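You operate a simulated robot arm through the tools that you are given. There is no shell and no other tool. Be economical: measure what you need, move in short steps, check, and stop when the job is done.

Carry out the task below with a simulated robot arm. There is one attempt and no reset: what you move stays moved.

## Task
Test the blue spring, lay it in the jig's pocket and set the jig knob to what it read.
Fine: zero the tester first.
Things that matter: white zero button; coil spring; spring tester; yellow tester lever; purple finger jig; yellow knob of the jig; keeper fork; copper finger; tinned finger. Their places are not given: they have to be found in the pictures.

The check looks at the end state, three seconds after you hand in, the way a careful person would. Anything else that was tipped, shoved, dropped, spilled or broken makes it a failure.

## Robot
A 7-joint arm with a two-finger parallel gripper, fixed in place. Base frame: the origin is at the foot of the arm, x ahead of it, y to its left, z up; the work surface is at about z = 860. Readings come in mm, degrees, newtons and seconds.
With the tool pointing down near the work surface it reaches from about 240 to 680 mm from the base axis. Its first joint turns from -66.0 to 66.0 degrees. Payload 2.4 kg.
The TCP is the grasp point between the finger pads, 30 mm short of the fingertips. In the tool frame z runs along the fingers and y along their closing line. The gripper opens to 94 mm. The fingers are 28 mm wide and 10 mm thick; the gripper's body (50 by 96 mm) begins 55 mm behind the TCP.
Orientation is that of the tool frame in the base frame, as [roll, pitch, yaw] about the fixed x, y, z axes, in that order (R = Rz(yaw) Ry(pitch) Rx(roll)). With the fingers straight down and closing along the base's y, the tool's x points along the base's -x, its y along +y and its z along -z.

## Interface
- The arm moves only by the tool move_arm. Its argument "steps" is a list that holds one entry, the list of rows, each a list of 7 numbers: the shift along the base's x, y, z in mm, then the turn, a rotation vector about the base's x, y, z in degrees, then the gripper command, from -1 (shut) to 1 (fully open), values between in proportion. In form: [[[x, y, z, rx, ry, rz, jaw], ...]]. A call has 1 to 8 rows; each row shifts and turns the commanded pose from where the row before left it. Each row takes 0.2 s and may step no farther than 50 mm and 8.6 degrees from the row before; otherwise, or with a gripper value out of range, the whole call is refused. Where a pose cannot be reached the arm comes as near as it can. A force on the tool above 40 N (or 10 N above the force at the start of the call, whichever is more), or a blocked arm, ends the call early, and 0.2 s more pass. Each finger travels about 153 mm/s and halts on what it meets, pressing with about 34 N; the grip force reading is that of the motor and also rises with nothing between the fingers. The clock runs only during rows and for 0.2 s after the last one: add rows that do not move to give the fingers time. The reply holds the time, the measured pose of the TCP, the force on the tool along the base axes, the opening and the grip force, in the units named above and with some noise.
- Cameras (640 x 400 px; columns grow to the right, rows downward): "scene" is fixed at [38.5, 468.4, 1455.7]; the picture's right is [-0.77, -0.64, 0.00], its down [-0.29, 0.34, -0.89] and it looks along [0.57, -0.69, -0.45] (base axes); focal length 255 px, centre (320, 200). "wrist" rides on the gripper at [-37, 0, -58] in the tool frame; the picture's right is [0.00, -1.00, 0.00], its down [0.97, 0.00, -0.24] and it looks along [0.24, 0.00, 0.97] (tool axes); focal length 218 px, centre (320, 200).
- capture(camera): a new picture of that camera. No time passes.
- pixel_to_xyz(camera, pixels): there is no depth. For up to 12 entries [column, row, z] of the newest picture of that camera ("zoom" is the newest enlarged one), the place [x, y] in the base frame at which the ray of that pixel passes the height z, good to about 3 mm. No time passes.
- zoom(camera, box): a new picture of the part [left, top, right, bottom] of that camera's present view, enlarged. No time passes.
- sign_off(): hands the job in; it is judged then, once.

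Work in short steps. Measure before you move; look again where a grasp or a placing could have gone wrong, and mend it. You have 80 turns and 38 pictures in all, those below and enlarged ones among them. Open the gripper and draw the arm clear of the work before you hand the job in, unless the task says otherwise; then end with one line.

The tools are called as a command line: name --argument value ..., lists and objects as JSON in quotes. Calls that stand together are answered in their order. move_arm: Moves the arm, as the interface text tells. Its arguments: {"type":"object","properties":{"steps":{"type":"array","items":{"type":"array","items":{"type":"array","items":{"type":"number"}}}}},"required":["steps"]} The other tools are called the same way: capture (camera) takes a picture; pixel_to_xyz (camera, pixels) gives the place at which the rays of pixels pass given heights; zoom (camera, box) takes an enlarged picture of a part of a camera's view; sign_off () hands the job in.

At the start:

```text
time: 0.0
tool_pos: [428.2, 30.9, 1311.3]
ee_rot: [-180.0, 0.0, 180.0]
ft_force: [0.5, -0.8, -0.3]
gripper_width: 94.2
grasp_force: 0.1
```

scene: 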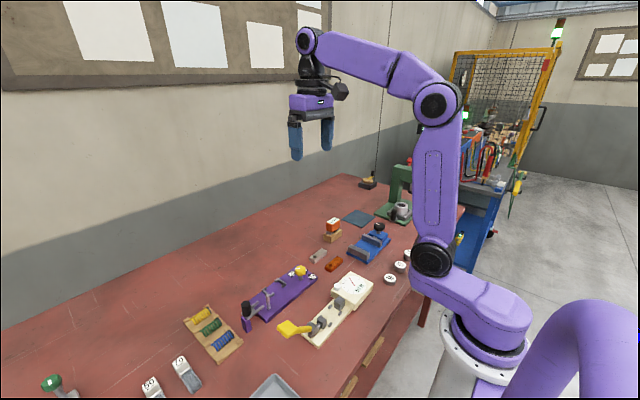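
wrist: 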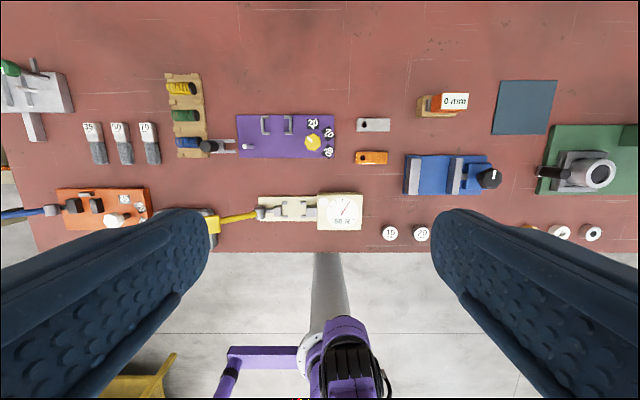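

The wrist view shows the spring rack at about (187,115), the purple jig at (287,137) and the tester at (310,210). I zoom in on them for detail.

zoom --camera "wrist" --box '[150, 60, 400, 240]'

zoom --camera "scene" --box '[170, 220, 410, 370]'

```text
2.22 times, centred on (275, 150) of wrist
```

zoom: 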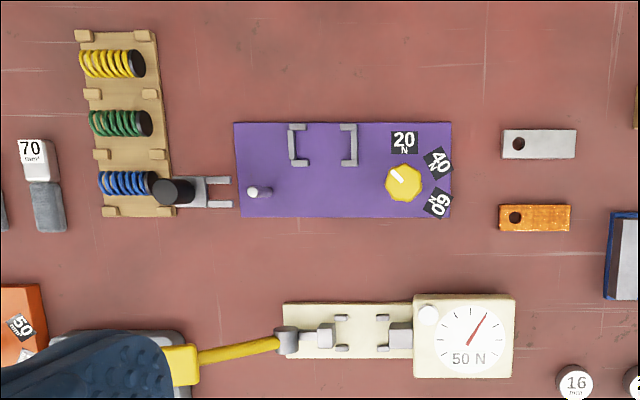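

```text
2.67 times, centred on (290, 295) of scene
```

zoom: 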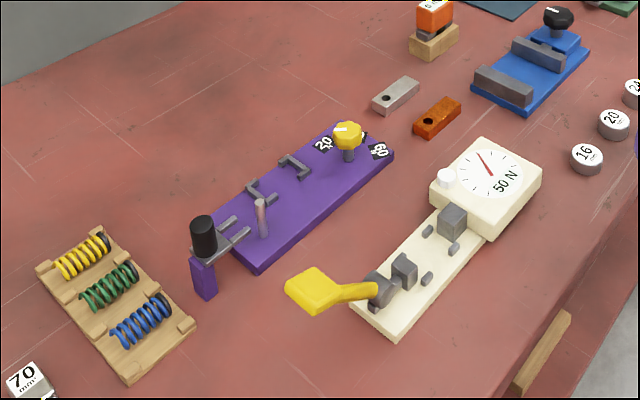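

The tester, jig and rack are clear. I measure key points in the wrist picture: the zoom newest is scene, so I use raw wrist pixels.

pixel_to_xyz --camera "wrist" --pixels '[[187, 142, 885], [210, 146, 930], [237, 115, 870], [334, 158, 870], [313, 142, 900], [317, 183, 910], [294, 210, 885], [226, 220, 900], [340, 210, 900], [261, 213, 885], [363, 193, 860], [278, 125, 880]]'

```text
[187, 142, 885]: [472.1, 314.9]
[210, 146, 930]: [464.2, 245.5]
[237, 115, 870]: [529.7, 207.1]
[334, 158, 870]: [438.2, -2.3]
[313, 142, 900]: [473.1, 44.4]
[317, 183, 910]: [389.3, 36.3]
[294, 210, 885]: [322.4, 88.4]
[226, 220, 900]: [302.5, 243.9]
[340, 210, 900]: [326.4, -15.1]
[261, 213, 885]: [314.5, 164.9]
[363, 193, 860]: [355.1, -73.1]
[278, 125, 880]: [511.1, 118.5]
```

I move lower over the tester to see its lever and dial.

move_arm --steps '[[[-20, 15, -35, 0, 0, 0, 1], [-20, 15, -35, 0, 0, 0, 1], [-20, 15, -35, 0, 0, 0, 1], [-20, 15, -35, 0, 0, 0, 1], [-10, 5, -35, 0, 0, 0, 1], [0, 0, -25, 0, 0, 0, 1], [0, 0, 0, 0, 0, 0, 1]]]'

capture --camera "wrist"

```text
time: 1.6
tool_pos: [339.5, 97.5, 1109.8]
ee_rot: [-180.0, 0.0, -179.9]
ft_force: [-0.3, 0.2, 0.3]
gripper_width: 93.6
grasp_force: 0.0
```

```text
33 pictures are left
```

wrist: 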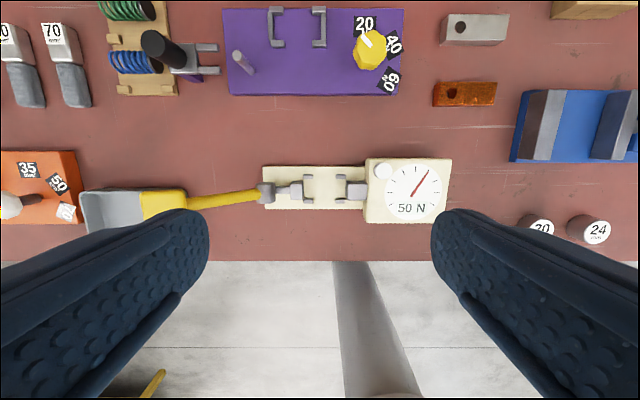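

Zooming on the tester for details, and from the scene camera too.

zoom --camera "wrist" --box '[130, 140, 460, 240]'

pixel_to_xyz --camera "wrist" --pixels '[[382, 171, 905], [297, 190, 885], [357, 190, 885], [306, 190, 875], [338, 190, 875], [166, 203, 915], [261, 193, 890], [412, 188, 895], [370, 55, 900], [237, 58, 900], [325, 12, 880], [276, 12, 880]]'

zoom --camera "scene" --box '[265, 260, 385, 355]'

```text
1.94 times, centred on (295, 190) of wrist
```

zoom: 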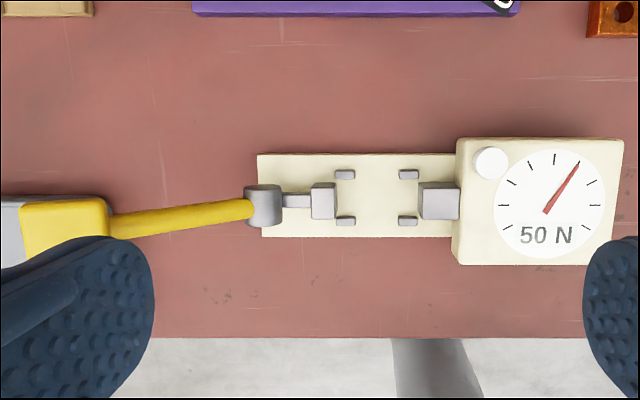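

```text
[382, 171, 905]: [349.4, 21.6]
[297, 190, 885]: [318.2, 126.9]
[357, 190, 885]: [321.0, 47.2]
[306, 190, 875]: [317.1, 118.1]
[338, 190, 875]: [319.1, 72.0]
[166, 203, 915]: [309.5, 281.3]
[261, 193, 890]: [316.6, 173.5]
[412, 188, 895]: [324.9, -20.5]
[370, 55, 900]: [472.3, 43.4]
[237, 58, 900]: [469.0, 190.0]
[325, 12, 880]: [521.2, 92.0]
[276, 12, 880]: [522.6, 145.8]
```

```text
4.21 times, centred on (325, 308) of scene
```

zoom: 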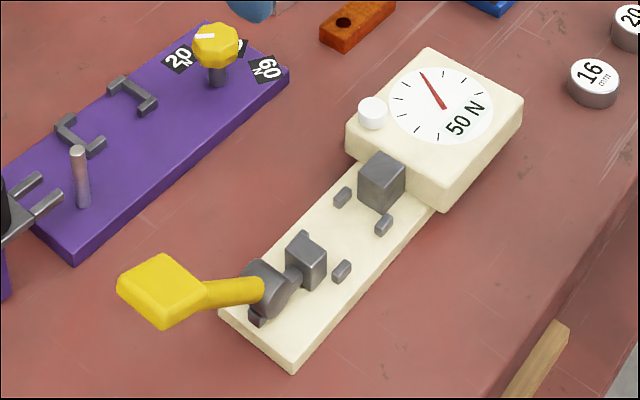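

I triangulate heights with the scene view: zero button (373,112), paddle centre (160,290), box top corner, jig knob, peg in the zoomed picture.

pixel_to_xyz --camera "zoom" --pixels '[[373, 104, 895], [373, 104, 905], [373, 104, 915], [160, 285, 900], [160, 285, 930], [160, 285, 960], [306, 262, 880], [382, 182, 880], [78, 150, 900], [78, 150, 920], [215, 40, 900], [215, 40, 920]]'

pixel_to_xyz --camera "wrist" --pixels '[[382, 171, 895], [382, 171, 905], [382, 171, 915], [164, 203, 900], [164, 203, 930], [164, 203, 960], [237, 54, 900], [237, 54, 920], [370, 50, 900], [370, 50, 920]]'

```text
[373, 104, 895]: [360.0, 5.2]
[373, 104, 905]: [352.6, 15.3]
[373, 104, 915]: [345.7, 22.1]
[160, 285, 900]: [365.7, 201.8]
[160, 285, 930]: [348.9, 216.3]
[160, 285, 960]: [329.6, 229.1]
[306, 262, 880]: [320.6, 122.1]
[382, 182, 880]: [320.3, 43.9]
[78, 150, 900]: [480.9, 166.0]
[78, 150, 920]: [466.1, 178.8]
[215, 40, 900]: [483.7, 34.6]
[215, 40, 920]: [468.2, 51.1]
```

```text
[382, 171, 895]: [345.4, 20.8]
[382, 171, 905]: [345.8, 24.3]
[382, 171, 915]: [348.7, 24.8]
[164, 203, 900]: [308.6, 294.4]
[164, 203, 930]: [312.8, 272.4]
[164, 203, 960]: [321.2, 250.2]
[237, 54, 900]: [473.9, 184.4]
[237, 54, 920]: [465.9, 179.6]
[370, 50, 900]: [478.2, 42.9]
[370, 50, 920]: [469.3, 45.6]
```

Button top is about (348,22,912), the paddle about (320,240,975). I close the fingers and go above the button.

move_arm --steps '[[[4, -38, -25, 0, 0, 0, -1], [4, -38, -25, 0, 0, 0, -1], [0, 0, -45, 0, 0, 0, -1], [0, 0, -45, 0, 0, 0, -1], [0, 0, -10, 0, 0, 0, -1], [0, 0, 0, 0, 0, 0, -1]]]'

capture --camera "wrist"

zoom --camera "scene" --box '[265, 230, 395, 330]'

```text
time: 3.0
tool_pos: [347.2, 20.0, 961.7]
ee_rot: [180.0, 0.0, -179.9]
ft_force: [0.2, -0.5, 0.0]
gripper_width: 0.1
grasp_force: 33.5
```

```text
30 pictures are left
```

wrist: 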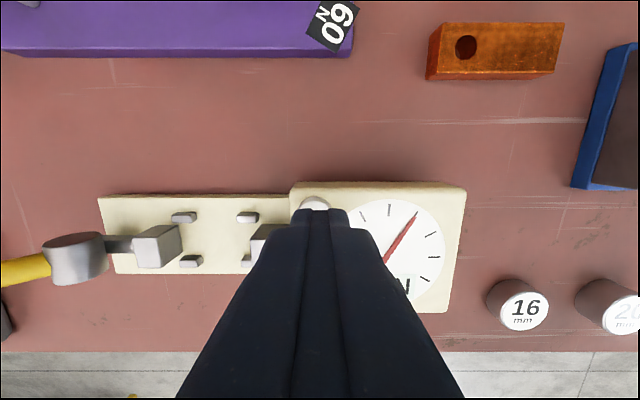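

```text
4.00 times, centred on (330, 280) of scene
```

zoom: 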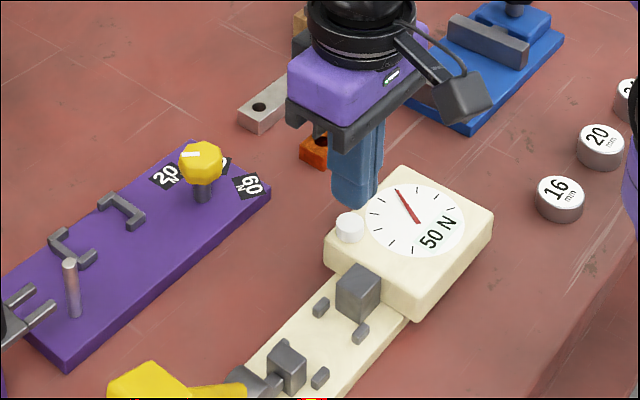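

The button peeks out at (314,202) just ahead of the fingertips; I compute its place.

pixel_to_xyz --camera "wrist" --pixels '[[314, 198, 910], [302, 205, 910], [327, 205, 910], [314, 198, 900], [290, 183, 895], [467, 188, 895], [150, 240, 885], [270, 240, 885]]'

pixel_to_xyz --camera "zoom" --pixels '[[349, 220, 905], [349, 220, 910], [349, 220, 915], [400, 167, 890], [400, 167, 895], [492, 225, 890], [492, 225, 895]]'

```text
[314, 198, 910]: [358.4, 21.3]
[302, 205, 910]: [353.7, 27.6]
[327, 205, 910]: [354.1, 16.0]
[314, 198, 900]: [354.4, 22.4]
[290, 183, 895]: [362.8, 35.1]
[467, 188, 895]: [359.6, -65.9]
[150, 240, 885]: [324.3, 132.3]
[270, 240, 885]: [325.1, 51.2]
```

```text
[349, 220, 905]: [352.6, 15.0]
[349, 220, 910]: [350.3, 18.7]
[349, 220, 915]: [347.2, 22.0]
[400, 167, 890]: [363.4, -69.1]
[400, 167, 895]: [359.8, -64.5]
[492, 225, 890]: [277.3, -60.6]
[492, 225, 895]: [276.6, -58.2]
```

Button lies under the fingertips at about (350,21). I lower in small steps until it pushes back.

move_arm --steps '[[[2, 1, -15, 0, 0, 0, -1], [0, 0, -5, 0, 0, 0, -1], [0, 0, -3, 0, 0, 0, -1], [0, 0, -2, 0, 0, 0, -1], [0, 0, -2, 0, 0, 0, -1]]]'

```text
time: 4.3
tool_pos: [348.8, 20.1, 936.5]
ee_rot: [180.0, 0.2, 180.0]
ft_force: [-5.3, 1.5, 33.0]
gripper_width: 0.0
grasp_force: 33.1
stopped in row 5: the force on the tool passed its limit (the readings are from after the stop); the commanded pose is now the measured one
```

The tool pressed with 33 N at tip height ≈906. I lift and look at the needle.

move_arm --steps '[[[0, 0, 30, 0, 0, 0, -1], [0, 0, 40, 0, 0, 0, -1], [0, 35, 40, 0, 0, 0, -1], [0, 35, 20, 0, 0, 0, -1], [0, 0, 0, 0, 0, 0, -1]]]'

zoom --camera "wrist" --box '[300, 130, 500, 255]'

```text
refused: row 3 steps farther than a row can; nothing moved
```

```text
3.20 times, centred on (400, 192) of wrist
```

zoom: 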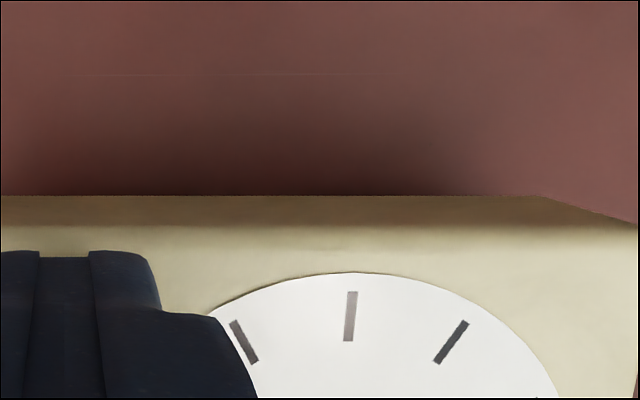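

The needle no longer stands at upper right. I lift with smaller steps.

move_arm --steps '[[[0, 0, 30, 0, 0, 0, -1], [0, 0, 40, 0, 0, 0, -1], [0, 30, 35, 0, 0, 0, -1], [0, 30, 20, 0, 0, 0, -1], [0, 0, 0, 0, 0, 0, -1]]]'

zoom --camera "wrist" --box '[300, 130, 500, 255]'

```text
time: 5.5
tool_pos: [347.7, 80.4, 1062.7]
ee_rot: [-179.9, 0.2, 180.0]
ft_force: [0.0, 0.0, -1.2]
gripper_width: 0.0
grasp_force: 33.1
```

```text
3.20 times, centred on (400, 192) of wrist
```

zoom: 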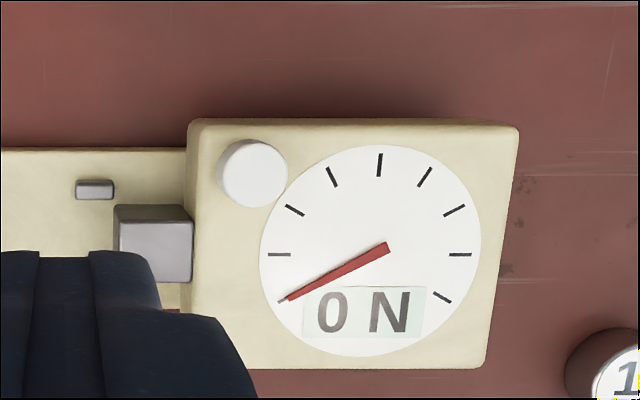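

The tester now reads 0 N. Next I look at the rack from above.

move_arm --steps '[[[18, 45, 0, 0, 0, 0, -1], [18, 45, 0, 0, 0, 0, 0], [18, 45, 0, 0, 0, 0, 0], [18, 45, 0, 0, 0, 0, 0], [18, 40, 0, 0, 0, 0, 0], [18, 0, 0, 0, 0, 0, 0], [0, 0, 0, 0, 0, 0, 0]]]'

capture --camera "wrist"

zoom --camera "scene" --box '[170, 280, 290, 370]'

```text
time: 7.1
tool_pos: [456.8, 298.1, 1059.0]
ee_rot: [-180.0, 0.1, 180.0]
ft_force: [0.0, 1.1, -0.6]
gripper_width: 47.0
grasp_force: 0.1
```

```text
26 pictures are left
```

wrist: 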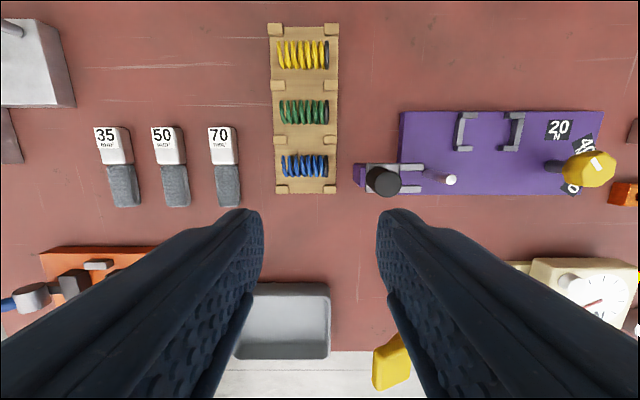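

```text
4.44 times, centred on (230, 325) of scene
```

zoom: 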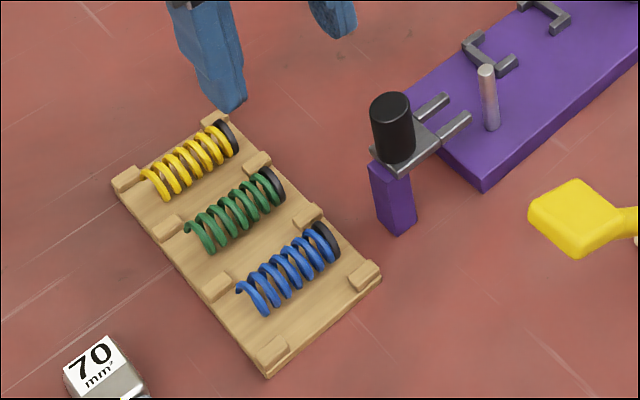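

Spring spans wrist columns 281–328, rows 155–178, axis along y. I measure heights and places of spring, rack blocks, fork, jig pocket.

pixel_to_xyz --camera "wrist" --pixels '[[281, 168, 885], [328, 166, 885], [305, 155, 885], [305, 178, 885], [305, 100, 885], [305, 123, 885], [383, 181, 940], [383, 181, 960], [453, 131, 885], [523, 131, 885], [464, 146, 880], [514, 146, 880]]'

pixel_to_xyz --camera "zoom" --pixels '[[290, 258, 880], [290, 258, 890], [290, 258, 900], [322, 226, 890], [322, 226, 900], [250, 290, 880], [250, 290, 890], [390, 105, 940], [390, 105, 960], [390, 105, 980], [360, 262, 870], [265, 345, 870]]'

zoom --camera "wrist" --box '[260, 90, 400, 200]'

```text
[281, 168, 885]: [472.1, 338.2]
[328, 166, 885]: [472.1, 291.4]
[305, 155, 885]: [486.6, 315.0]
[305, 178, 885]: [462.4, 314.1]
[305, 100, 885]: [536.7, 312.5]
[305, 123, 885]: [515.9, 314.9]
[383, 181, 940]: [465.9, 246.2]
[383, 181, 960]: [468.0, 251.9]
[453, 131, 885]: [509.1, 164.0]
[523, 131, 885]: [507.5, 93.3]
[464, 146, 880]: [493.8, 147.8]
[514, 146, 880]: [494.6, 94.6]
```

```text
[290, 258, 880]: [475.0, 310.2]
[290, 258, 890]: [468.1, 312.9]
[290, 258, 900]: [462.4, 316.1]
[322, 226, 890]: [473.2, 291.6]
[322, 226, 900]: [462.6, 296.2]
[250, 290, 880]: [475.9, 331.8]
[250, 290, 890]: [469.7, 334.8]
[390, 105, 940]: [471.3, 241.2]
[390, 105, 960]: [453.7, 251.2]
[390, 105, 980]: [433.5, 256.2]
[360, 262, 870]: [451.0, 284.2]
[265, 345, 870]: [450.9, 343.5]
```

```text
3.64 times, centred on (330, 145) of wrist
```

zoom: 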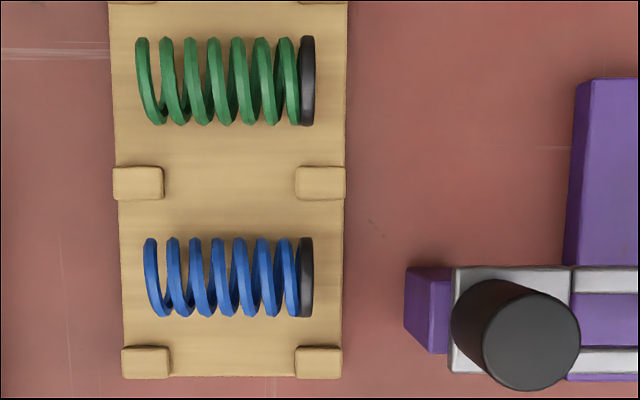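

Spring centre is about (473,315), axis z≈884, 24 mm thick, 47 mm long. I turn the gripper by +90° and come above it with a ~40 mm opening.

move_arm --steps '[[[8, 8, 0, 0, 0, 8.2, -0.15], [8, 8, 0, 0, 0, 8.2, -0.15], [0, 1, 0, 0, 0, 8.2, -0.15], [0, 0, 0, 0, 0, 8.2, -0.15], [0, 0, 0, 0, 0, 8.2, -0.15], [0, 0, 0, 0, 0, 8.2, -0.15], [0, 0, 0, 0, 0, 8.2, -0.15], [0, 0, 0, 0, 0, 8.2, -0.15]]]'

move_arm --steps '[[[0, 0, -25, 0, 0, 8.2, -0.15], [0, 0, -25, 0, 0, 8.2, -0.15], [0, 0, -25, 0, 0, 8.0, -0.15], [0, 0, -20, 0, 0, 0, -0.15], [0, 0, 0, 0, 0, 0, -0.15]]]'

capture --camera "wrist"

```text
time: 8.9
tool_pos: [474.4, 318.4, 1059.9]
ee_rot: [180.0, 0.2, -114.1]
ft_force: [-0.4, -1.2, 0.5]
gripper_width: 39.9
grasp_force: 0.1
```

```text
time: 10.1
tool_pos: [473.6, 318.8, 965.6]
ee_rot: [-180.0, 0.1, -89.9]
ft_force: [0.2, 1.0, 0.6]
gripper_width: 40.1
grasp_force: 0.1
```

```text
23 pictures are left
```

wrist: 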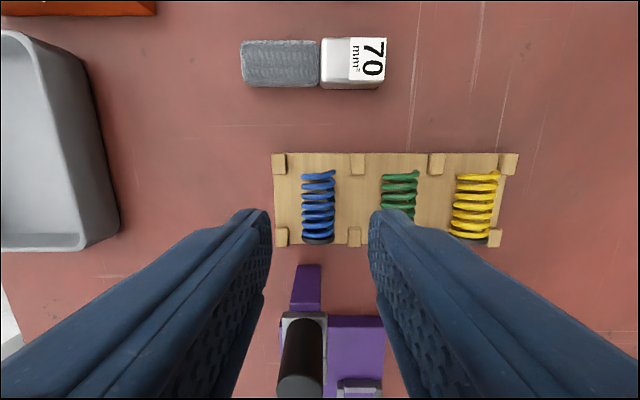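

The blue spring is at (319,172–243), between the fingers. I verify y.

pixel_to_xyz --camera "wrist" --pixels '[[319, 174, 890], [319, 240, 890], [303, 205, 885], [335, 205, 885], [381, 195, 885]]'

```text
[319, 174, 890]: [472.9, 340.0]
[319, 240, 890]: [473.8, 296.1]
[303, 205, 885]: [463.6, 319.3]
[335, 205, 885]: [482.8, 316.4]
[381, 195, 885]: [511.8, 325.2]
```

Centred at (473,317). I descend to TCP z≈908 and close.

move_arm --steps '[[[0, -2, -25, 0, 0, 0, -0.15], [0, 0, -20, 0, 0, 0, -0.15], [0, 0, -12, 0, 0, 0, -0.15], [0, 0, 0, 0, 0, 0, -0.4], [0, 0, 0, 0, 0, 0, -0.5], [0, 0, 0, 0, 0, 0, -0.7], [0, 0, 0, 0, 0, 0, -1]]]'

```text
time: 11.7
tool_pos: [473.6, 314.6, 907.4]
ee_rot: [180.0, 0.1, -90.1]
ft_force: [0.4, -0.5, 0.9]
gripper_width: 22.7
grasp_force: 34.0
```

Gripped at 22.7 mm. I lift straight up and look.

move_arm --steps '[[[0, 0, 20, 0, 0, 0, -1], [0, 0, 30, 0, 0, 0, -1], [0, 0, 40, 0, 0, 0, -1], [0, 0, 30, 0, 0, 0, -1], [0, 0, 0, 0, 0, 0, -1]]]'

capture --camera "wrist"

```text
time: 12.9
tool_pos: [472.9, 313.9, 1026.8]
ee_rot: [-180.0, 0.1, -89.9]
ft_force: [-0.4, 0.2, 0.3]
gripper_width: 22.5
grasp_force: 34.1
```

```text
22 pictures are left
```

wrist: 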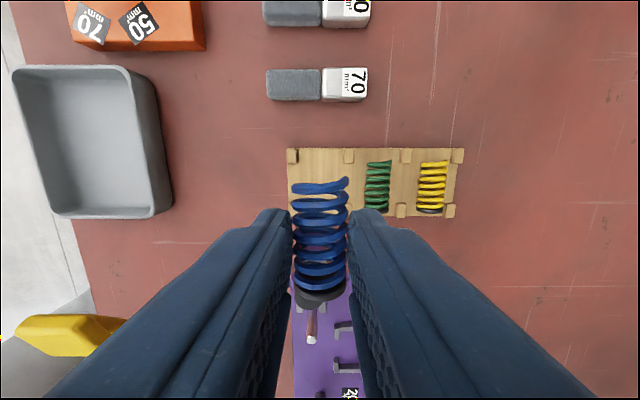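

Spring is held firmly and level. I carry it above the tester pocket at safe height and look.

move_arm --steps '[[[0, -32, 25, 0, 0, 0, -1], [-26, -38, 0, 0, 0, 0, -1], [-26, -38, 0, 0, 0, 0, -1], [-26, -38, 0, 0, 0, 0, -1], [-26, -38, 0, 0, 0, 0, -1], [-26, -39, 0, 0, 0, 0, -1], [-24, 0, 0, 0, 0, 0, -1], [0, 0, 0, 0, 0, 0, -1]]]'

capture --camera "wrist"

zoom --camera "scene" --box '[265, 240, 385, 340]'

```text
time: 14.7
tool_pos: [320.9, 89.1, 1051.6]
ee_rot: [180.0, 0.3, -89.9]
ft_force: [-0.4, 1.1, 0.4]
gripper_width: 22.4
grasp_force: 34.2
```

```text
21 pictures are left
```

wrist: 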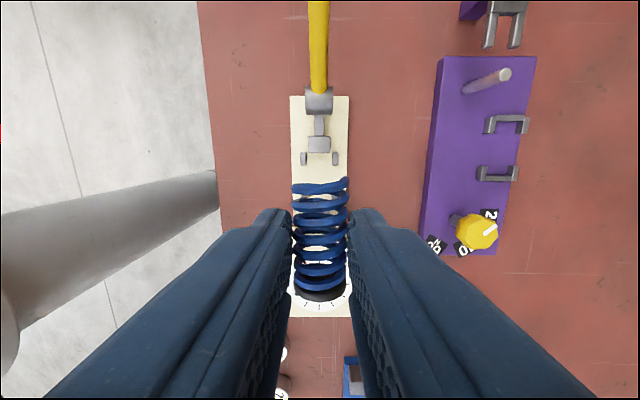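

```text
4.00 times, centred on (325, 290) of scene
```

zoom: 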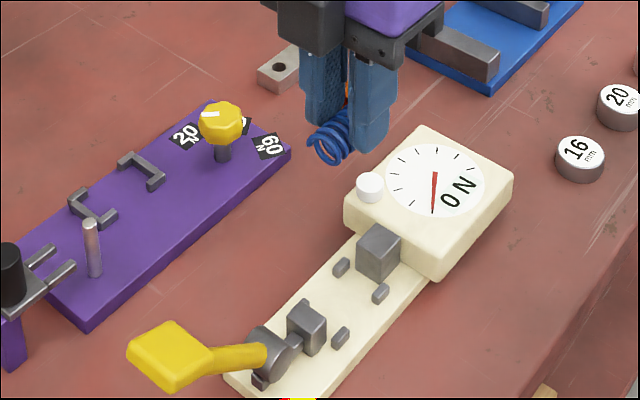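

I zoom further on the pocket from both cameras to fix the anvil faces.

zoom --camera "scene" --box '[305, 285, 357, 340]'

pixel_to_xyz --camera "wrist" --pixels '[[319, 153, 885], [319, 153, 895], [303, 158, 875], [335, 158, 875], [291, 130, 870], [349, 130, 870], [319, 137, 895], [319, 110, 895]]'

```text
7.27 times, centred on (331, 312) of scene
```

zoom: 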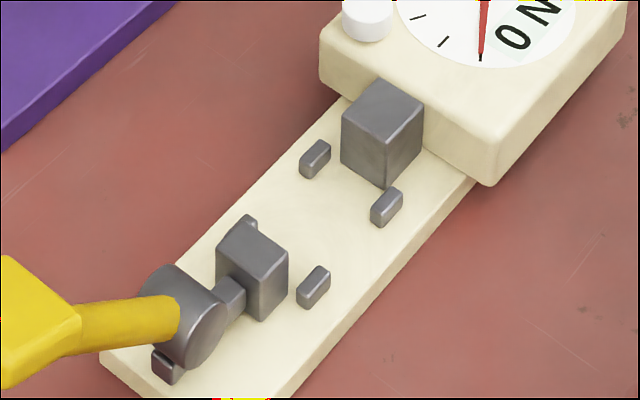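

```text
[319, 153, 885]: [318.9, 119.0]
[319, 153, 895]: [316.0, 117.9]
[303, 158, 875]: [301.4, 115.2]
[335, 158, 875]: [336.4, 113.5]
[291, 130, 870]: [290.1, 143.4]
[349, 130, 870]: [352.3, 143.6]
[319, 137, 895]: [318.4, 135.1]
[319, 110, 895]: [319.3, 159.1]
```

Measuring anvil face edges in this enlargement.

pixel_to_xyz --camera "zoom" --pixels '[[343, 118, 895], [388, 137, 895], [343, 118, 900], [388, 137, 900], [385, 187, 870], [341, 162, 870], [288, 257, 895], [288, 257, 900], [285, 300, 870], [300, 165, 875], [372, 215, 875], [300, 298, 875]]'

```text
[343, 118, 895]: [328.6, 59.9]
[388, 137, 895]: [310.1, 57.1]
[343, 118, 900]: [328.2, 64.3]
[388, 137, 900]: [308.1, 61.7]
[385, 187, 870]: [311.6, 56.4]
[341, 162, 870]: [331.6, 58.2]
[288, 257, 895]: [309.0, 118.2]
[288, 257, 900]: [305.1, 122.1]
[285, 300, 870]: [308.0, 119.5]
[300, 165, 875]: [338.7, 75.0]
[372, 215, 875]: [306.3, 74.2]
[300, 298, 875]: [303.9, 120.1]
```

The gap is y 58–118.5, centre x≈320, base z≈870. I lower with TCP at y≈90.5, stopping above first.

move_arm --steps '[[[-1, 1.4, -40, 0, 0, 0, -1], [0, 0, -40, 0, 0, 0, -1], [0, 0, -30, 0, 0, 0, -1], [0, 0, -18, 0, 0, 0, -1], [0, 0, 0, 0, 0, 0, -1]]]'

capture --camera "wrist"

zoom --camera "scene" --box '[300, 265, 370, 340]'

```text
time: 15.9
tool_pos: [319.7, 92.7, 924.7]
ee_rot: [-180.0, 0.2, -90.0]
ft_force: [0.2, -0.5, -0.4]
gripper_width: 22.4
grasp_force: 34.4
```

```text
18 pictures are left
```

wrist: 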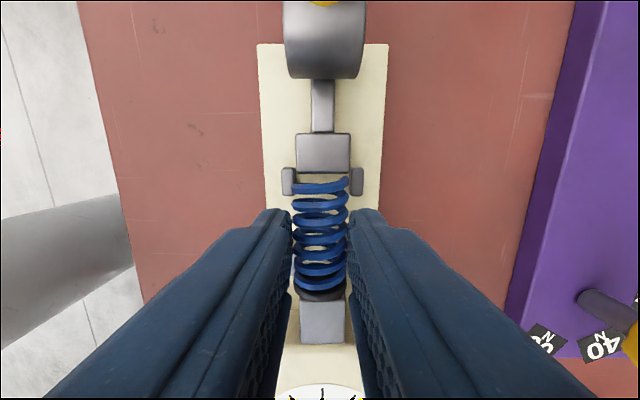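

```text
5.33 times, centred on (335, 302) of scene
```

zoom: 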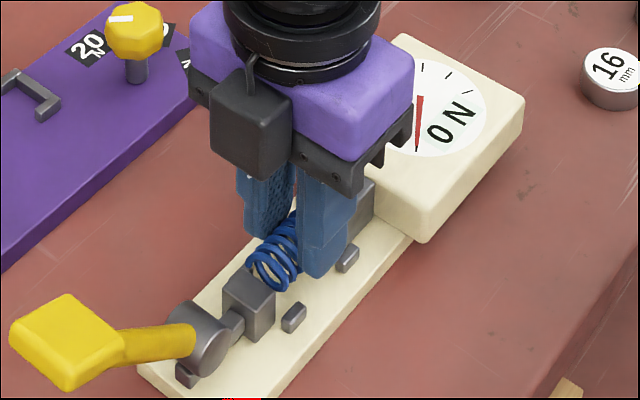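

I check anvil edges relative to the spring: rows 174 and 303, and column centre 323.

pixel_to_xyz --camera "wrist" --pixels '[[323, 174, 893], [323, 303, 893], [323, 343, 893], [323, 136, 893], [289, 180, 878], [358, 180, 878], [289, 194, 878], [319, 182, 914], [319, 290, 914], [296, 174, 893], [350, 174, 893]]'

```text
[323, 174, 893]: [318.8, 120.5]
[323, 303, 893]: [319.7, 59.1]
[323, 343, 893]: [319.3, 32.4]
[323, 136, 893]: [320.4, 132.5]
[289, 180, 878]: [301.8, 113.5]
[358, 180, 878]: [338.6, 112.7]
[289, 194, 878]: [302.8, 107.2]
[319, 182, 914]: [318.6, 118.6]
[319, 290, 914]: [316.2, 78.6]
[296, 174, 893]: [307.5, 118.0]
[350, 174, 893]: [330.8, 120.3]
```

The spring's far end is at y≈118.6, too near the plunger; I shift −3.5 mm in y, lower 15 mm and look at forces.

move_arm --steps '[[[0.5, -3.5, 0, 0, 0, 0, -1], [0, 0, -8, 0, 0, 0, -1], [0, 0, -5, 0, 0, 0, -1], [0, 0, -3, 0, 0, 0, -1], [0, 0, 0, 0, 0, 0, -1]]]'

```text
time: 16.9
tool_pos: [318.4, 90.9, 909.8]
ee_rot: [-180.0, 0.3, -90.0]
ft_force: [-2.7, -1.3, 9.7]
gripper_width: 22.2
grasp_force: 34.3
stopped in row 4: the force on the tool passed its limit (the readings are from after the stop); the commanded pose is now the measured one
```

Contact at z≈910. I look before releasing.

zoom --camera "wrist" --box '[240, 100, 400, 350]'

zoom --camera "scene" --box '[310, 280, 365, 330]'

```text
1.60 times, centred on (320, 225) of wrist
```

zoom: 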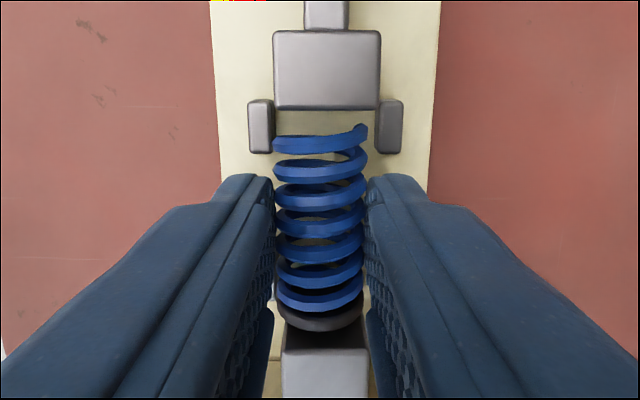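

```text
8.00 times, centred on (338, 305) of scene
```

zoom: 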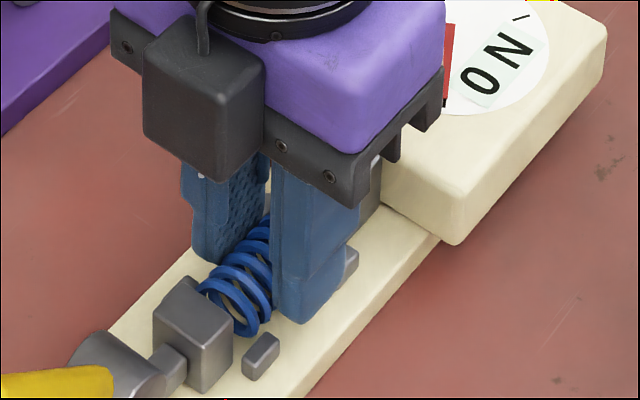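

The spring sits between the anvils with the plunger gap visible. I release gently and rise.

move_arm --steps '[[[0, 0, 0, 0, 0, 0, -0.45], [0, 0, 0, 0, 0, 0, -0.3], [0, 0, 0, 0, 0, 0, -0.2], [0, 0, 20, 0, 0, 0, -0.2], [0, 0, 35, 0, 0, 0, -0.2], [0, 0, 45, 0, 0, 0, -0.2], [0, 0, 45, 0, 0, 0, -0.2], [0, 0, 0, 0, 0, 0, -0.2]]]'

capture --camera "wrist"

zoom --camera "scene" --box '[270, 270, 370, 345]'

```text
time: 18.7
tool_pos: [320.2, 93.8, 1055.6]
ee_rot: [180.0, 0.2, -90.0]
ft_force: [-0.4, -0.9, -0.3]
gripper_width: 37.5
grasp_force: 0.1
```

```text
14 pictures are left
```

wrist: 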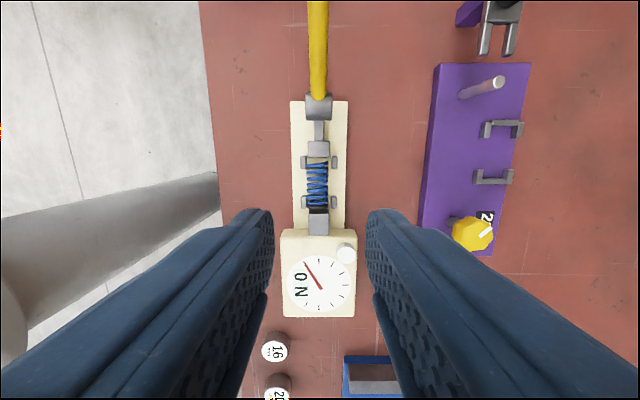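

```text
5.33 times, centred on (320, 308) of scene
```

zoom: 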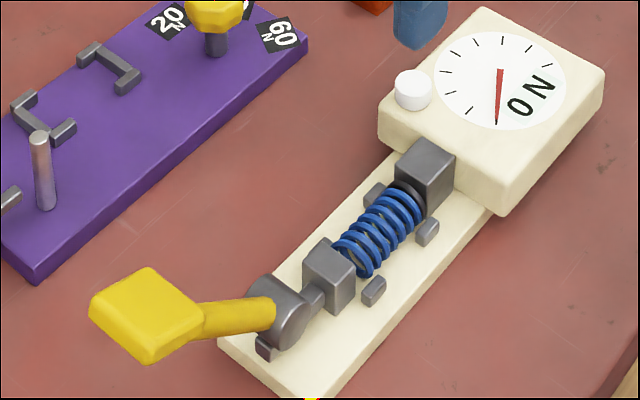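

The spring is seated between guides. Paddle top is at about (319,237,975); I close the fingers and go above it.

move_arm --steps '[[[0, 45, 5, 0, 0, 0, -1], [0, 45, 0, 0, 0, 0, -1], [0, 45, 0, 0, 0, 0, -1], [0, 8, -20, 0, 0, 0, -1], [0, 0, -15, 0, 0, 0, -1], [0, 0, 0, 0, 0, 0, -1]]]'

zoom --camera "scene" --box '[250, 250, 390, 350]'

```text
time: 20.1
tool_pos: [318.8, 232.7, 1025.0]
ee_rot: [-180.0, 0.2, -90.0]
ft_force: [-0.2, 0.1, 0.7]
gripper_width: 0.0
grasp_force: 33.2
```

```text
4.00 times, centred on (320, 300) of scene
```

zoom: 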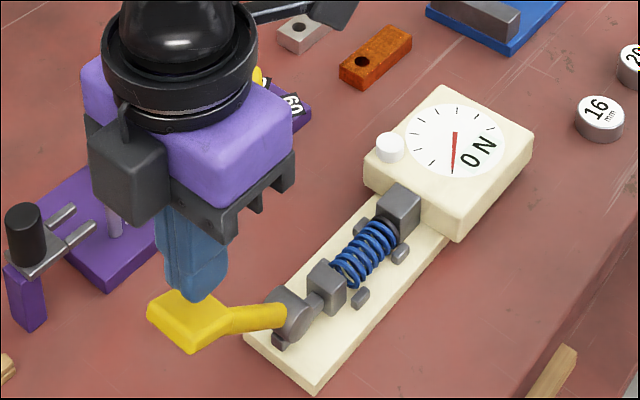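

The fingertips are above the paddle and the dial stays visible. I press down along the arc.

move_arm --steps '[[[0, 4, -12, 0, 0, 0, -1], [0, 4, -8, 0, 0, 0, -1], [0, 6, -8, 0, 0, 0, -1], [0, 5, -8, 0, 0, 0, -1], [0, 4, -8, 0, 0, 0, -1], [0, 3, -8, 0, 0, 0, -1]]]'

```text
time: 21.5
tool_pos: [317.8, 260.0, 972.9]
ee_rot: [-179.9, 0.2, -89.9]
ft_force: [-2.2, 3.2, 3.3]
gripper_width: 0.1
grasp_force: 33.4
```

It yields with only a few newtons. I go on.

move_arm --steps '[[[0, 3, -8, 0, 0, 0, -1], [0, 3, -8, 0, 0, 0, -1], [0, 2, -8, 0, 0, 0, -1], [0, 2, -8, 0, 0, 0, -1], [0, 1, -6, 0, 0, 0, -1], [0, 1, -6, 0, 0, 0, -1]]]'

zoom --camera "scene" --box '[250, 250, 390, 350]'

```text
time: 22.4
tool_pos: [318.4, 266.8, 946.9]
ee_rot: [179.9, 0.0, -90.0]
ft_force: [-6.7, -5.5, 27.3]
gripper_width: 0.0
grasp_force: 33.1
stopped in row 4: the force on the tool passed its limit (the readings are from after the stop); the commanded pose is now the measured one
```

```text
4.00 times, centred on (320, 300) of scene
```

zoom: 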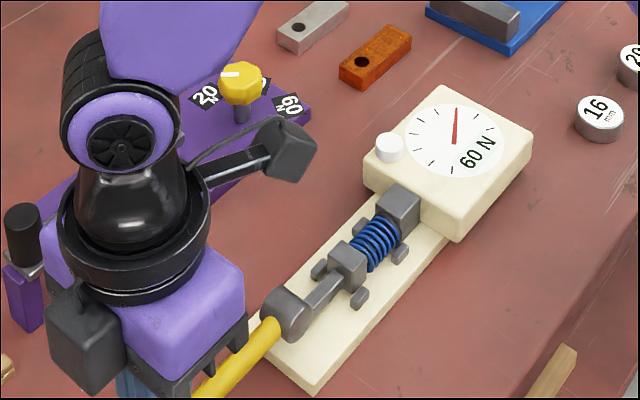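

It reads 60 N with the stop reached. I press once more a little to confirm.

move_arm --steps '[[[0, 0.5, -2, 0, 0, 0, -1], [0, 0.5, -2, 0, 0, 0, -1]]]'

zoom --camera "scene" --box '[335, 265, 385, 315]'

```text
time: 22.7
tool_pos: [319.6, 267.7, 947.3]
ee_rot: [179.9, 0.1, -89.9]
ft_force: [-5.9, -5.2, 21.4]
gripper_width: 0.1
grasp_force: 32.9
stopped in row 1: the force on the tool passed its limit (the readings are from after the stop); the commanded pose is now the measured one
```

```text
8.00 times, centred on (360, 290) of scene
```

zoom: 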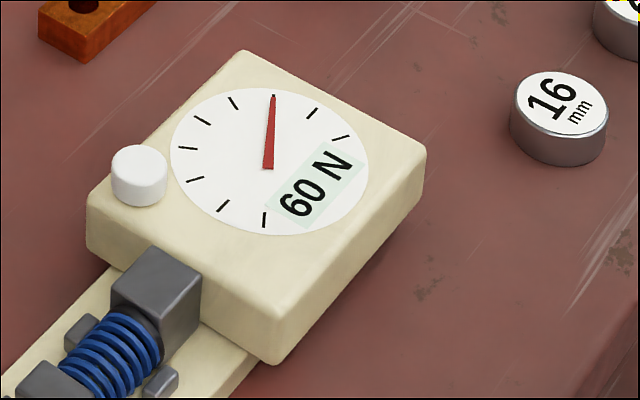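

60 N, confirmed. I ease the lever back up along its arc and rise clear.

move_arm --steps '[[[0, -2, 10, 0, 0, 0, -1], [0, -4, 10, 0, 0, 0, -1], [0, -5, 12, 0, 0, 0, -1], [0, -6, 12, 0, 0, 0, -1], [0, -6, 12, 0, 0, 0, -1], [0, -4, 15, 0, 0, 0, -1], [0, 0, 40, 0, 0, 0, -1], [0, 0, 0, 0, 0, 0, -1]]]'

zoom --camera "scene" --box '[250, 250, 390, 350]'

```text
time: 24.5
tool_pos: [318.2, 240.5, 1058.8]
ee_rot: [179.9, 0.0, -90.0]
ft_force: [-0.3, 0.1, 0.1]
gripper_width: 0.1
grasp_force: 32.6
```

```text
4.00 times, centred on (320, 300) of scene
```

zoom: 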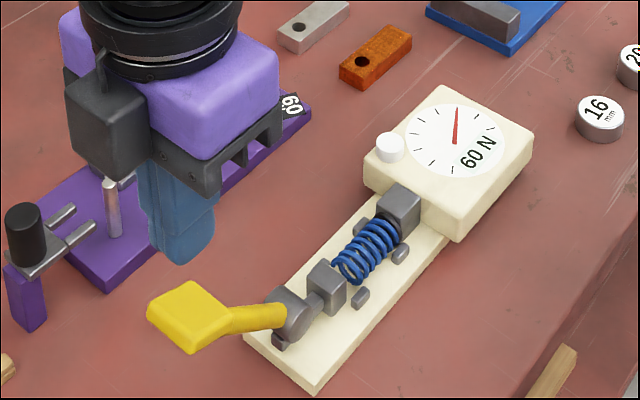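

The lever is back up and the spring rests in place. I return above the spring, open to ~37 mm, and descend to grasp it as before.

move_arm --steps '[[[0, -48, 0, 0, 0, 0, -1], [0, -48, 0, 0, 0, 0, -0.2], [0, -48, 0, 0, 0, 0, -0.2], [1, -6, -40, 0, 0, 0, -0.2], [0, 0, -40, 0, 0, 0, -0.2], [0, 0, 0, 0, 0, 0, -0.2]]]'

capture --camera "wrist"

```text
time: 25.9
tool_pos: [320.1, 91.2, 979.1]
ee_rot: [180.0, 0.0, -90.0]
ft_force: [0.8, -0.1, 0.1]
gripper_width: 37.5
grasp_force: 0.1
```

```text
8 pictures are left
```

wrist: 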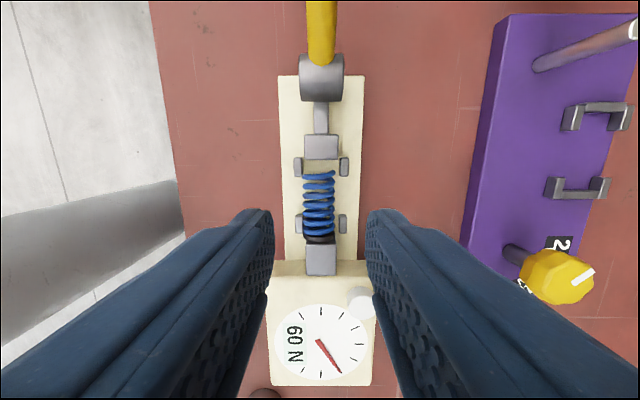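

I measure spring, guides, and the jig brackets from this picture.

pixel_to_xyz --camera "wrist" --pixels '[[319, 174, 892], [319, 240, 892], [299, 215, 878], [299, 233, 878], [299, 176, 878], [303, 205, 882], [335, 205, 882], [570, 131, 880], [625, 131, 880], [552, 198, 880], [607, 198, 880], [598, 103, 880]]'

```text
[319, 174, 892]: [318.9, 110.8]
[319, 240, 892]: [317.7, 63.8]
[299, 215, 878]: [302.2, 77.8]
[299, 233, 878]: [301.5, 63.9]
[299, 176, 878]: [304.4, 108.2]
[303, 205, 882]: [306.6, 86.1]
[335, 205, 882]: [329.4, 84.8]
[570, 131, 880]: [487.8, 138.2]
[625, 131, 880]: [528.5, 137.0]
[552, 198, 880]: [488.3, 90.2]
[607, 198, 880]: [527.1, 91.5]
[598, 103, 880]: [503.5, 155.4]
```

The free gap between guides is y 78–108, so I centre at y 93 and descend to 909, then grip.

move_arm --steps '[[[-1, 1.8, -25, 0, 0, 0, -0.2], [0, 0, -25, 0, 0, 0, -0.2], [0, 0, -14, 0, 0, 0, -0.2], [0, 0, -6, 0, 0, 0, -0.2], [0, 0, 0, 0, 0, 0, -0.45], [0, 0, 0, 0, 0, 0, -0.6], [0, 0, 0, 0, 0, 0, -1]]]'

```text
time: 27.0
tool_pos: [319.4, 93.3, 909.7]
ee_rot: [-179.9, 0.1, -89.9]
ft_force: [-4.8, -2.3, 17.9]
gripper_width: 36.1
grasp_force: 9.0
stopped in row 5: the force on the tool passed its limit (the readings are from after the stop); the commanded pose is now the measured one
```

Something under the tips resists at z 910 — probably the near guides. The earlier close-up shows ~6 mm free on the far side at y 91, so I lift, shift +2.5 mm in y, and descend again.

move_arm --steps '[[[0, 0, 8, 0, 0, 0, -0.2], [0, 2, 0, 0, 0, 0, -0.2], [0, 0, 0, 0, 0, 0, -0.2], [0, 0, -6, 0, 0, 0, -0.2], [0, 0, -3, 0, 0, 0, -0.2], [0, 0, -2, 0, 0, 0, -0.2], [0, 0, 0, 0, 0, 0, -0.2]]]'

```text
time: 28.2
tool_pos: [318.8, 94.4, 909.1]
ee_rot: [-179.8, 0.3, -90.1]
ft_force: [-3.9, -0.2, 14.0]
gripper_width: 37.5
grasp_force: 0.1
stopped in row 6: the force on the tool passed its limit (the readings are from after the stop); the commanded pose is now the measured one
```

Contact again at 909. One close wrist look.

zoom --camera "wrist" --box '[240, 130, 400, 290]'

```text
2.50 times, centred on (320, 210) of wrist
```

zoom: 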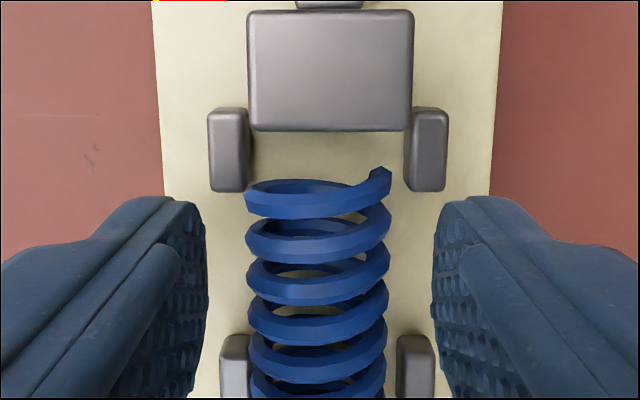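

Gap between guides is only ~27 mm (<28 mm fingers), so fingers must stay just above the guide tops (~880). I lift 2.5 mm and close there.

move_arm --steps '[[[0, 0, 2.5, 0, 0, 0, -0.2], [0, 0, 0, 0, 0, 0, -0.2], [0, 0, 0, 0, 0, 0, -0.4], [0, 0, 0, 0, 0, 0, -0.5], [0, 0, 0, 0, 0, 0, -0.7], [0, 0, 0, 0, 0, 0, -1], [0, 0, 0, 0, 0, 0, -1]]]'

```text
time: 29.8
tool_pos: [320.3, 93.5, 911.7]
ee_rot: [-179.8, 0.2, -90.0]
ft_force: [-0.5, 0.6, 0.4]
gripper_width: 22.4
grasp_force: 34.6
```

Gripped at 22.4 mm, full diameter. I lift gently.

move_arm --steps '[[[0, 0, 5, 0, 0, 0, -1], [0, 0, 10, 0, 0, 0, -1], [0, 0, 25, 0, 0, 0, -1], [0, 0, 40, 0, 0, 0, -1], [0, 0, 40, 0, 0, 0, -1], [0, 0, 20, 0, 0, 0, -1], [0, 0, 0, 0, 0, 0, -1]]]'

capture --camera "wrist"

```text
time: 31.4
tool_pos: [319.0, 93.2, 1051.9]
ee_rot: [-179.9, 0.1, -90.0]
ft_force: [0.1, -0.4, -1.3]
gripper_width: 22.5
grasp_force: 34.0
```

```text
6 pictures are left
```

wrist: 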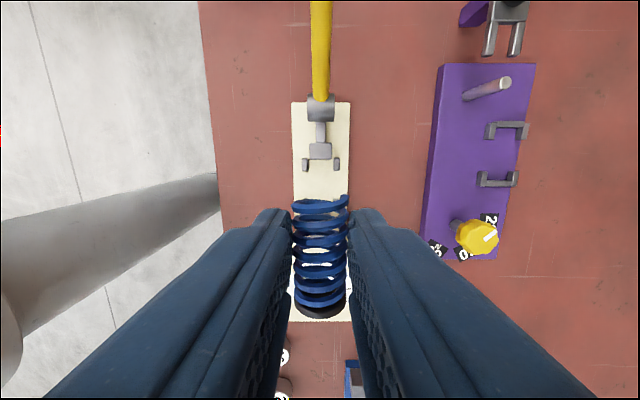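

Held level; its centre is about 5.5 mm toward −y of the TCP. Now I need the jig pocket precisely: one enlarged scene view.

zoom --camera "scene" --box '[245, 255, 325, 315]'

pixel_to_xyz --camera "wrist" --pixels '[[485, 125, 880], [528, 125, 880], [508, 122, 880], [478, 185, 880], [518, 185, 880], [498, 188, 880], [490, 138, 880], [482, 172, 880], [478, 237, 912], [490, 140, 870], [482, 173, 870]]'

```text
6.67 times, centred on (285, 285) of scene
```

zoom: 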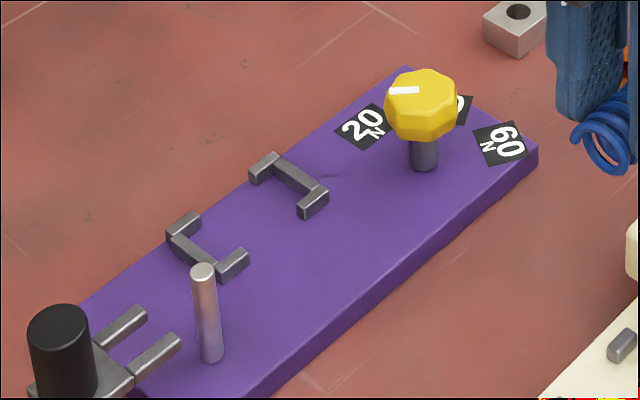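

```text
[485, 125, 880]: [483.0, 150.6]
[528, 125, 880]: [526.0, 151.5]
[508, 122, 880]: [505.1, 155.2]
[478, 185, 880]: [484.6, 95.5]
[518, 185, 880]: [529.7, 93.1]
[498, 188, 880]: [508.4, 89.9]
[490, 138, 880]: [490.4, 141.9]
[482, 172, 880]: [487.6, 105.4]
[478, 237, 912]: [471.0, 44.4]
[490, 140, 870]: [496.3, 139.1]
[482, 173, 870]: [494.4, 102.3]
```

I convert the bracket corners in the enlarged scene view.

pixel_to_xyz --camera "zoom" --pixels '[[190, 213, 880], [168, 232, 880], [222, 270, 880], [245, 252, 880], [250, 170, 880], [270, 154, 880], [326, 190, 880], [300, 206, 880], [265, 185, 872], [188, 250, 880], [296, 175, 880], [424, 90, 915]]'

```text
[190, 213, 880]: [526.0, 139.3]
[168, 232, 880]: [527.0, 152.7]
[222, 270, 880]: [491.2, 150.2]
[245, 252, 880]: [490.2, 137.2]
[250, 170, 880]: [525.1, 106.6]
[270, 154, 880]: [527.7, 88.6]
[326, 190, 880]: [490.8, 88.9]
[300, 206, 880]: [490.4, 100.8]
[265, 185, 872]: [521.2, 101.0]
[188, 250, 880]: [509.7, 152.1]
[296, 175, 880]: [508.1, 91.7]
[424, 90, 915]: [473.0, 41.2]
```

Pocket centre is about (508.5,120.7), inner length ~51, legs' tops ≈880. With the −5.5 mm offset I go to TCP (508.5,126) and lower to 935 to check.

move_arm --steps '[[[40, 8, 0, 0, 0, 0, -1], [40, 8, 0, 0, 0, 0, -1], [40, 8, 0, 0, 0, 0, -1], [40, 8, 0, 0, 0, 0, -1], [29.5, 1, -20, 0, 0, 0, -1], [0, 0, -45, 0, 0, 0, -1], [0, 0, -40, 0, 0, 0, -1], [0, 0, -12, 0, 0, 0, -1]]]'

move_arm --steps '[[[0, 0, 0, 0, 0, 0, -1]]]'

capture --camera "wrist"

```text
time: 33.2
tool_pos: [505.6, 125.2, 936.2]
ee_rot: [-179.9, 0.1, -90.0]
ft_force: [0.3, -0.2, -0.3]
gripper_width: 22.3
grasp_force: 34.5
```

```text
time: 33.6
tool_pos: [505.4, 124.9, 936.0]
ee_rot: [-179.9, 0.1, -90.0]
ft_force: [1.1, -0.1, -0.2]
gripper_width: 22.4
grasp_force: 34.0
```

```text
4 pictures are left
```

wrist: 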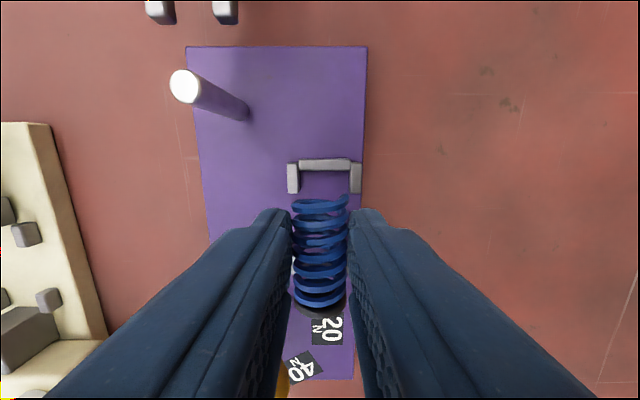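

The +y bracket spans columns 288–361, inner spine edge at row 171. I compute.

pixel_to_xyz --camera "wrist" --pixels '[[288, 190, 880], [361, 190, 880], [299, 191, 880], [350, 190, 880], [324, 170, 880], [324, 159, 880], [294, 194, 880], [292, 200, 919], [348, 200, 919], [320, 202, 919]]'

```text
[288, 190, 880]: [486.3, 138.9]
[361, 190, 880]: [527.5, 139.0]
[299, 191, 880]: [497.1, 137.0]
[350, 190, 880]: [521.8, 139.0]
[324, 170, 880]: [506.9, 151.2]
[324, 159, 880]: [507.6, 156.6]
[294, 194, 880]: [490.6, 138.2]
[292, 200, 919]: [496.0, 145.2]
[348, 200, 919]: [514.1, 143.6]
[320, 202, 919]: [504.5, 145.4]
```

The spring needs +2.5 mm in x; y is centred. I shift and descend gently until it touches.

move_arm --steps '[[[2.7, 0.5, 0, 0, 0, 0, -1], [0, 0, -10, 0, 0, 0, -1], [0, 0, -6, 0, 0, 0, -1], [0, 0, -3, 0, 0, 0, -1], [0, 0, -2, 0, 0, 0, -1], [0, 0, -1.5, 0, 0, 0, -1], [0, 0, 0, 0, 0, 0, -1]]]'

```text
time: 35.2
tool_pos: [510.3, 127.9, 913.3]
ee_rot: [-179.8, 0.2, -89.9]
ft_force: [-2.5, -1.9, 7.6]
gripper_width: 22.4
grasp_force: 33.8
```

Light contact of 7.6 N. I check alignment before releasing.

zoom --camera "wrist" --box '[240, 130, 400, 330]'

```text
2.00 times, centred on (320, 230) of wrist
```

zoom: 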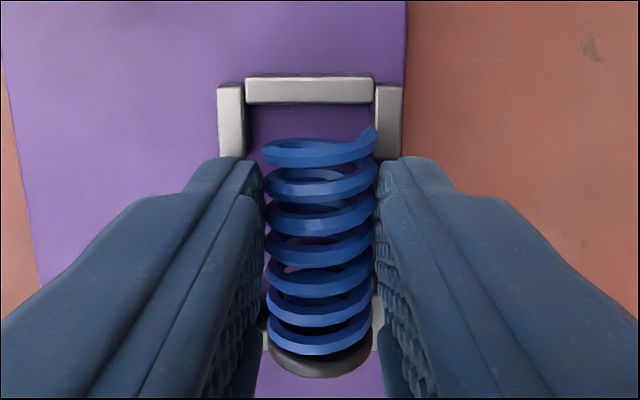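

The spring sits ~2 mm too far in +x and ~3.5 mm too far in −y (cap over the near spine). I lift 5 mm, shift (−2,+3.5) and lower again.

move_arm --steps '[[[0, 0, 6, 0, 0, 0, -1], [-2, 3.5, 0, 0, 0, 0, -1], [0, 0, 0, 0, 0, 0, -1], [0, 0, -3, 0, 0, 0, -1], [0, 0, -2, 0, 0, 0, -1], [0, 0, -2, 0, 0, 0, -1], [0, 0, 0, 0, 0, 0, -1]]]'

```text
time: 36.8
tool_pos: [509.8, 131.5, 911.8]
ee_rot: [-179.7, 0.3, -90.0]
ft_force: [-6.2, -1.9, 24.2]
gripper_width: 22.6
grasp_force: 33.8
```

Contact is firmer (24 N). I ease up 2.5 mm and re-read the pose.

move_arm --steps '[[[0, 0, 2.5, 0, 0, 0, -1], [0, 0, 0, 0, 0, 0, -1]]]'

```text
time: 37.4
tool_pos: [509.0, 130.4, 911.7]
ee_rot: [-180.0, 0.2, -90.0]
ft_force: [-0.9, 0.4, -0.1]
gripper_width: 22.4
grasp_force: 34.1
```

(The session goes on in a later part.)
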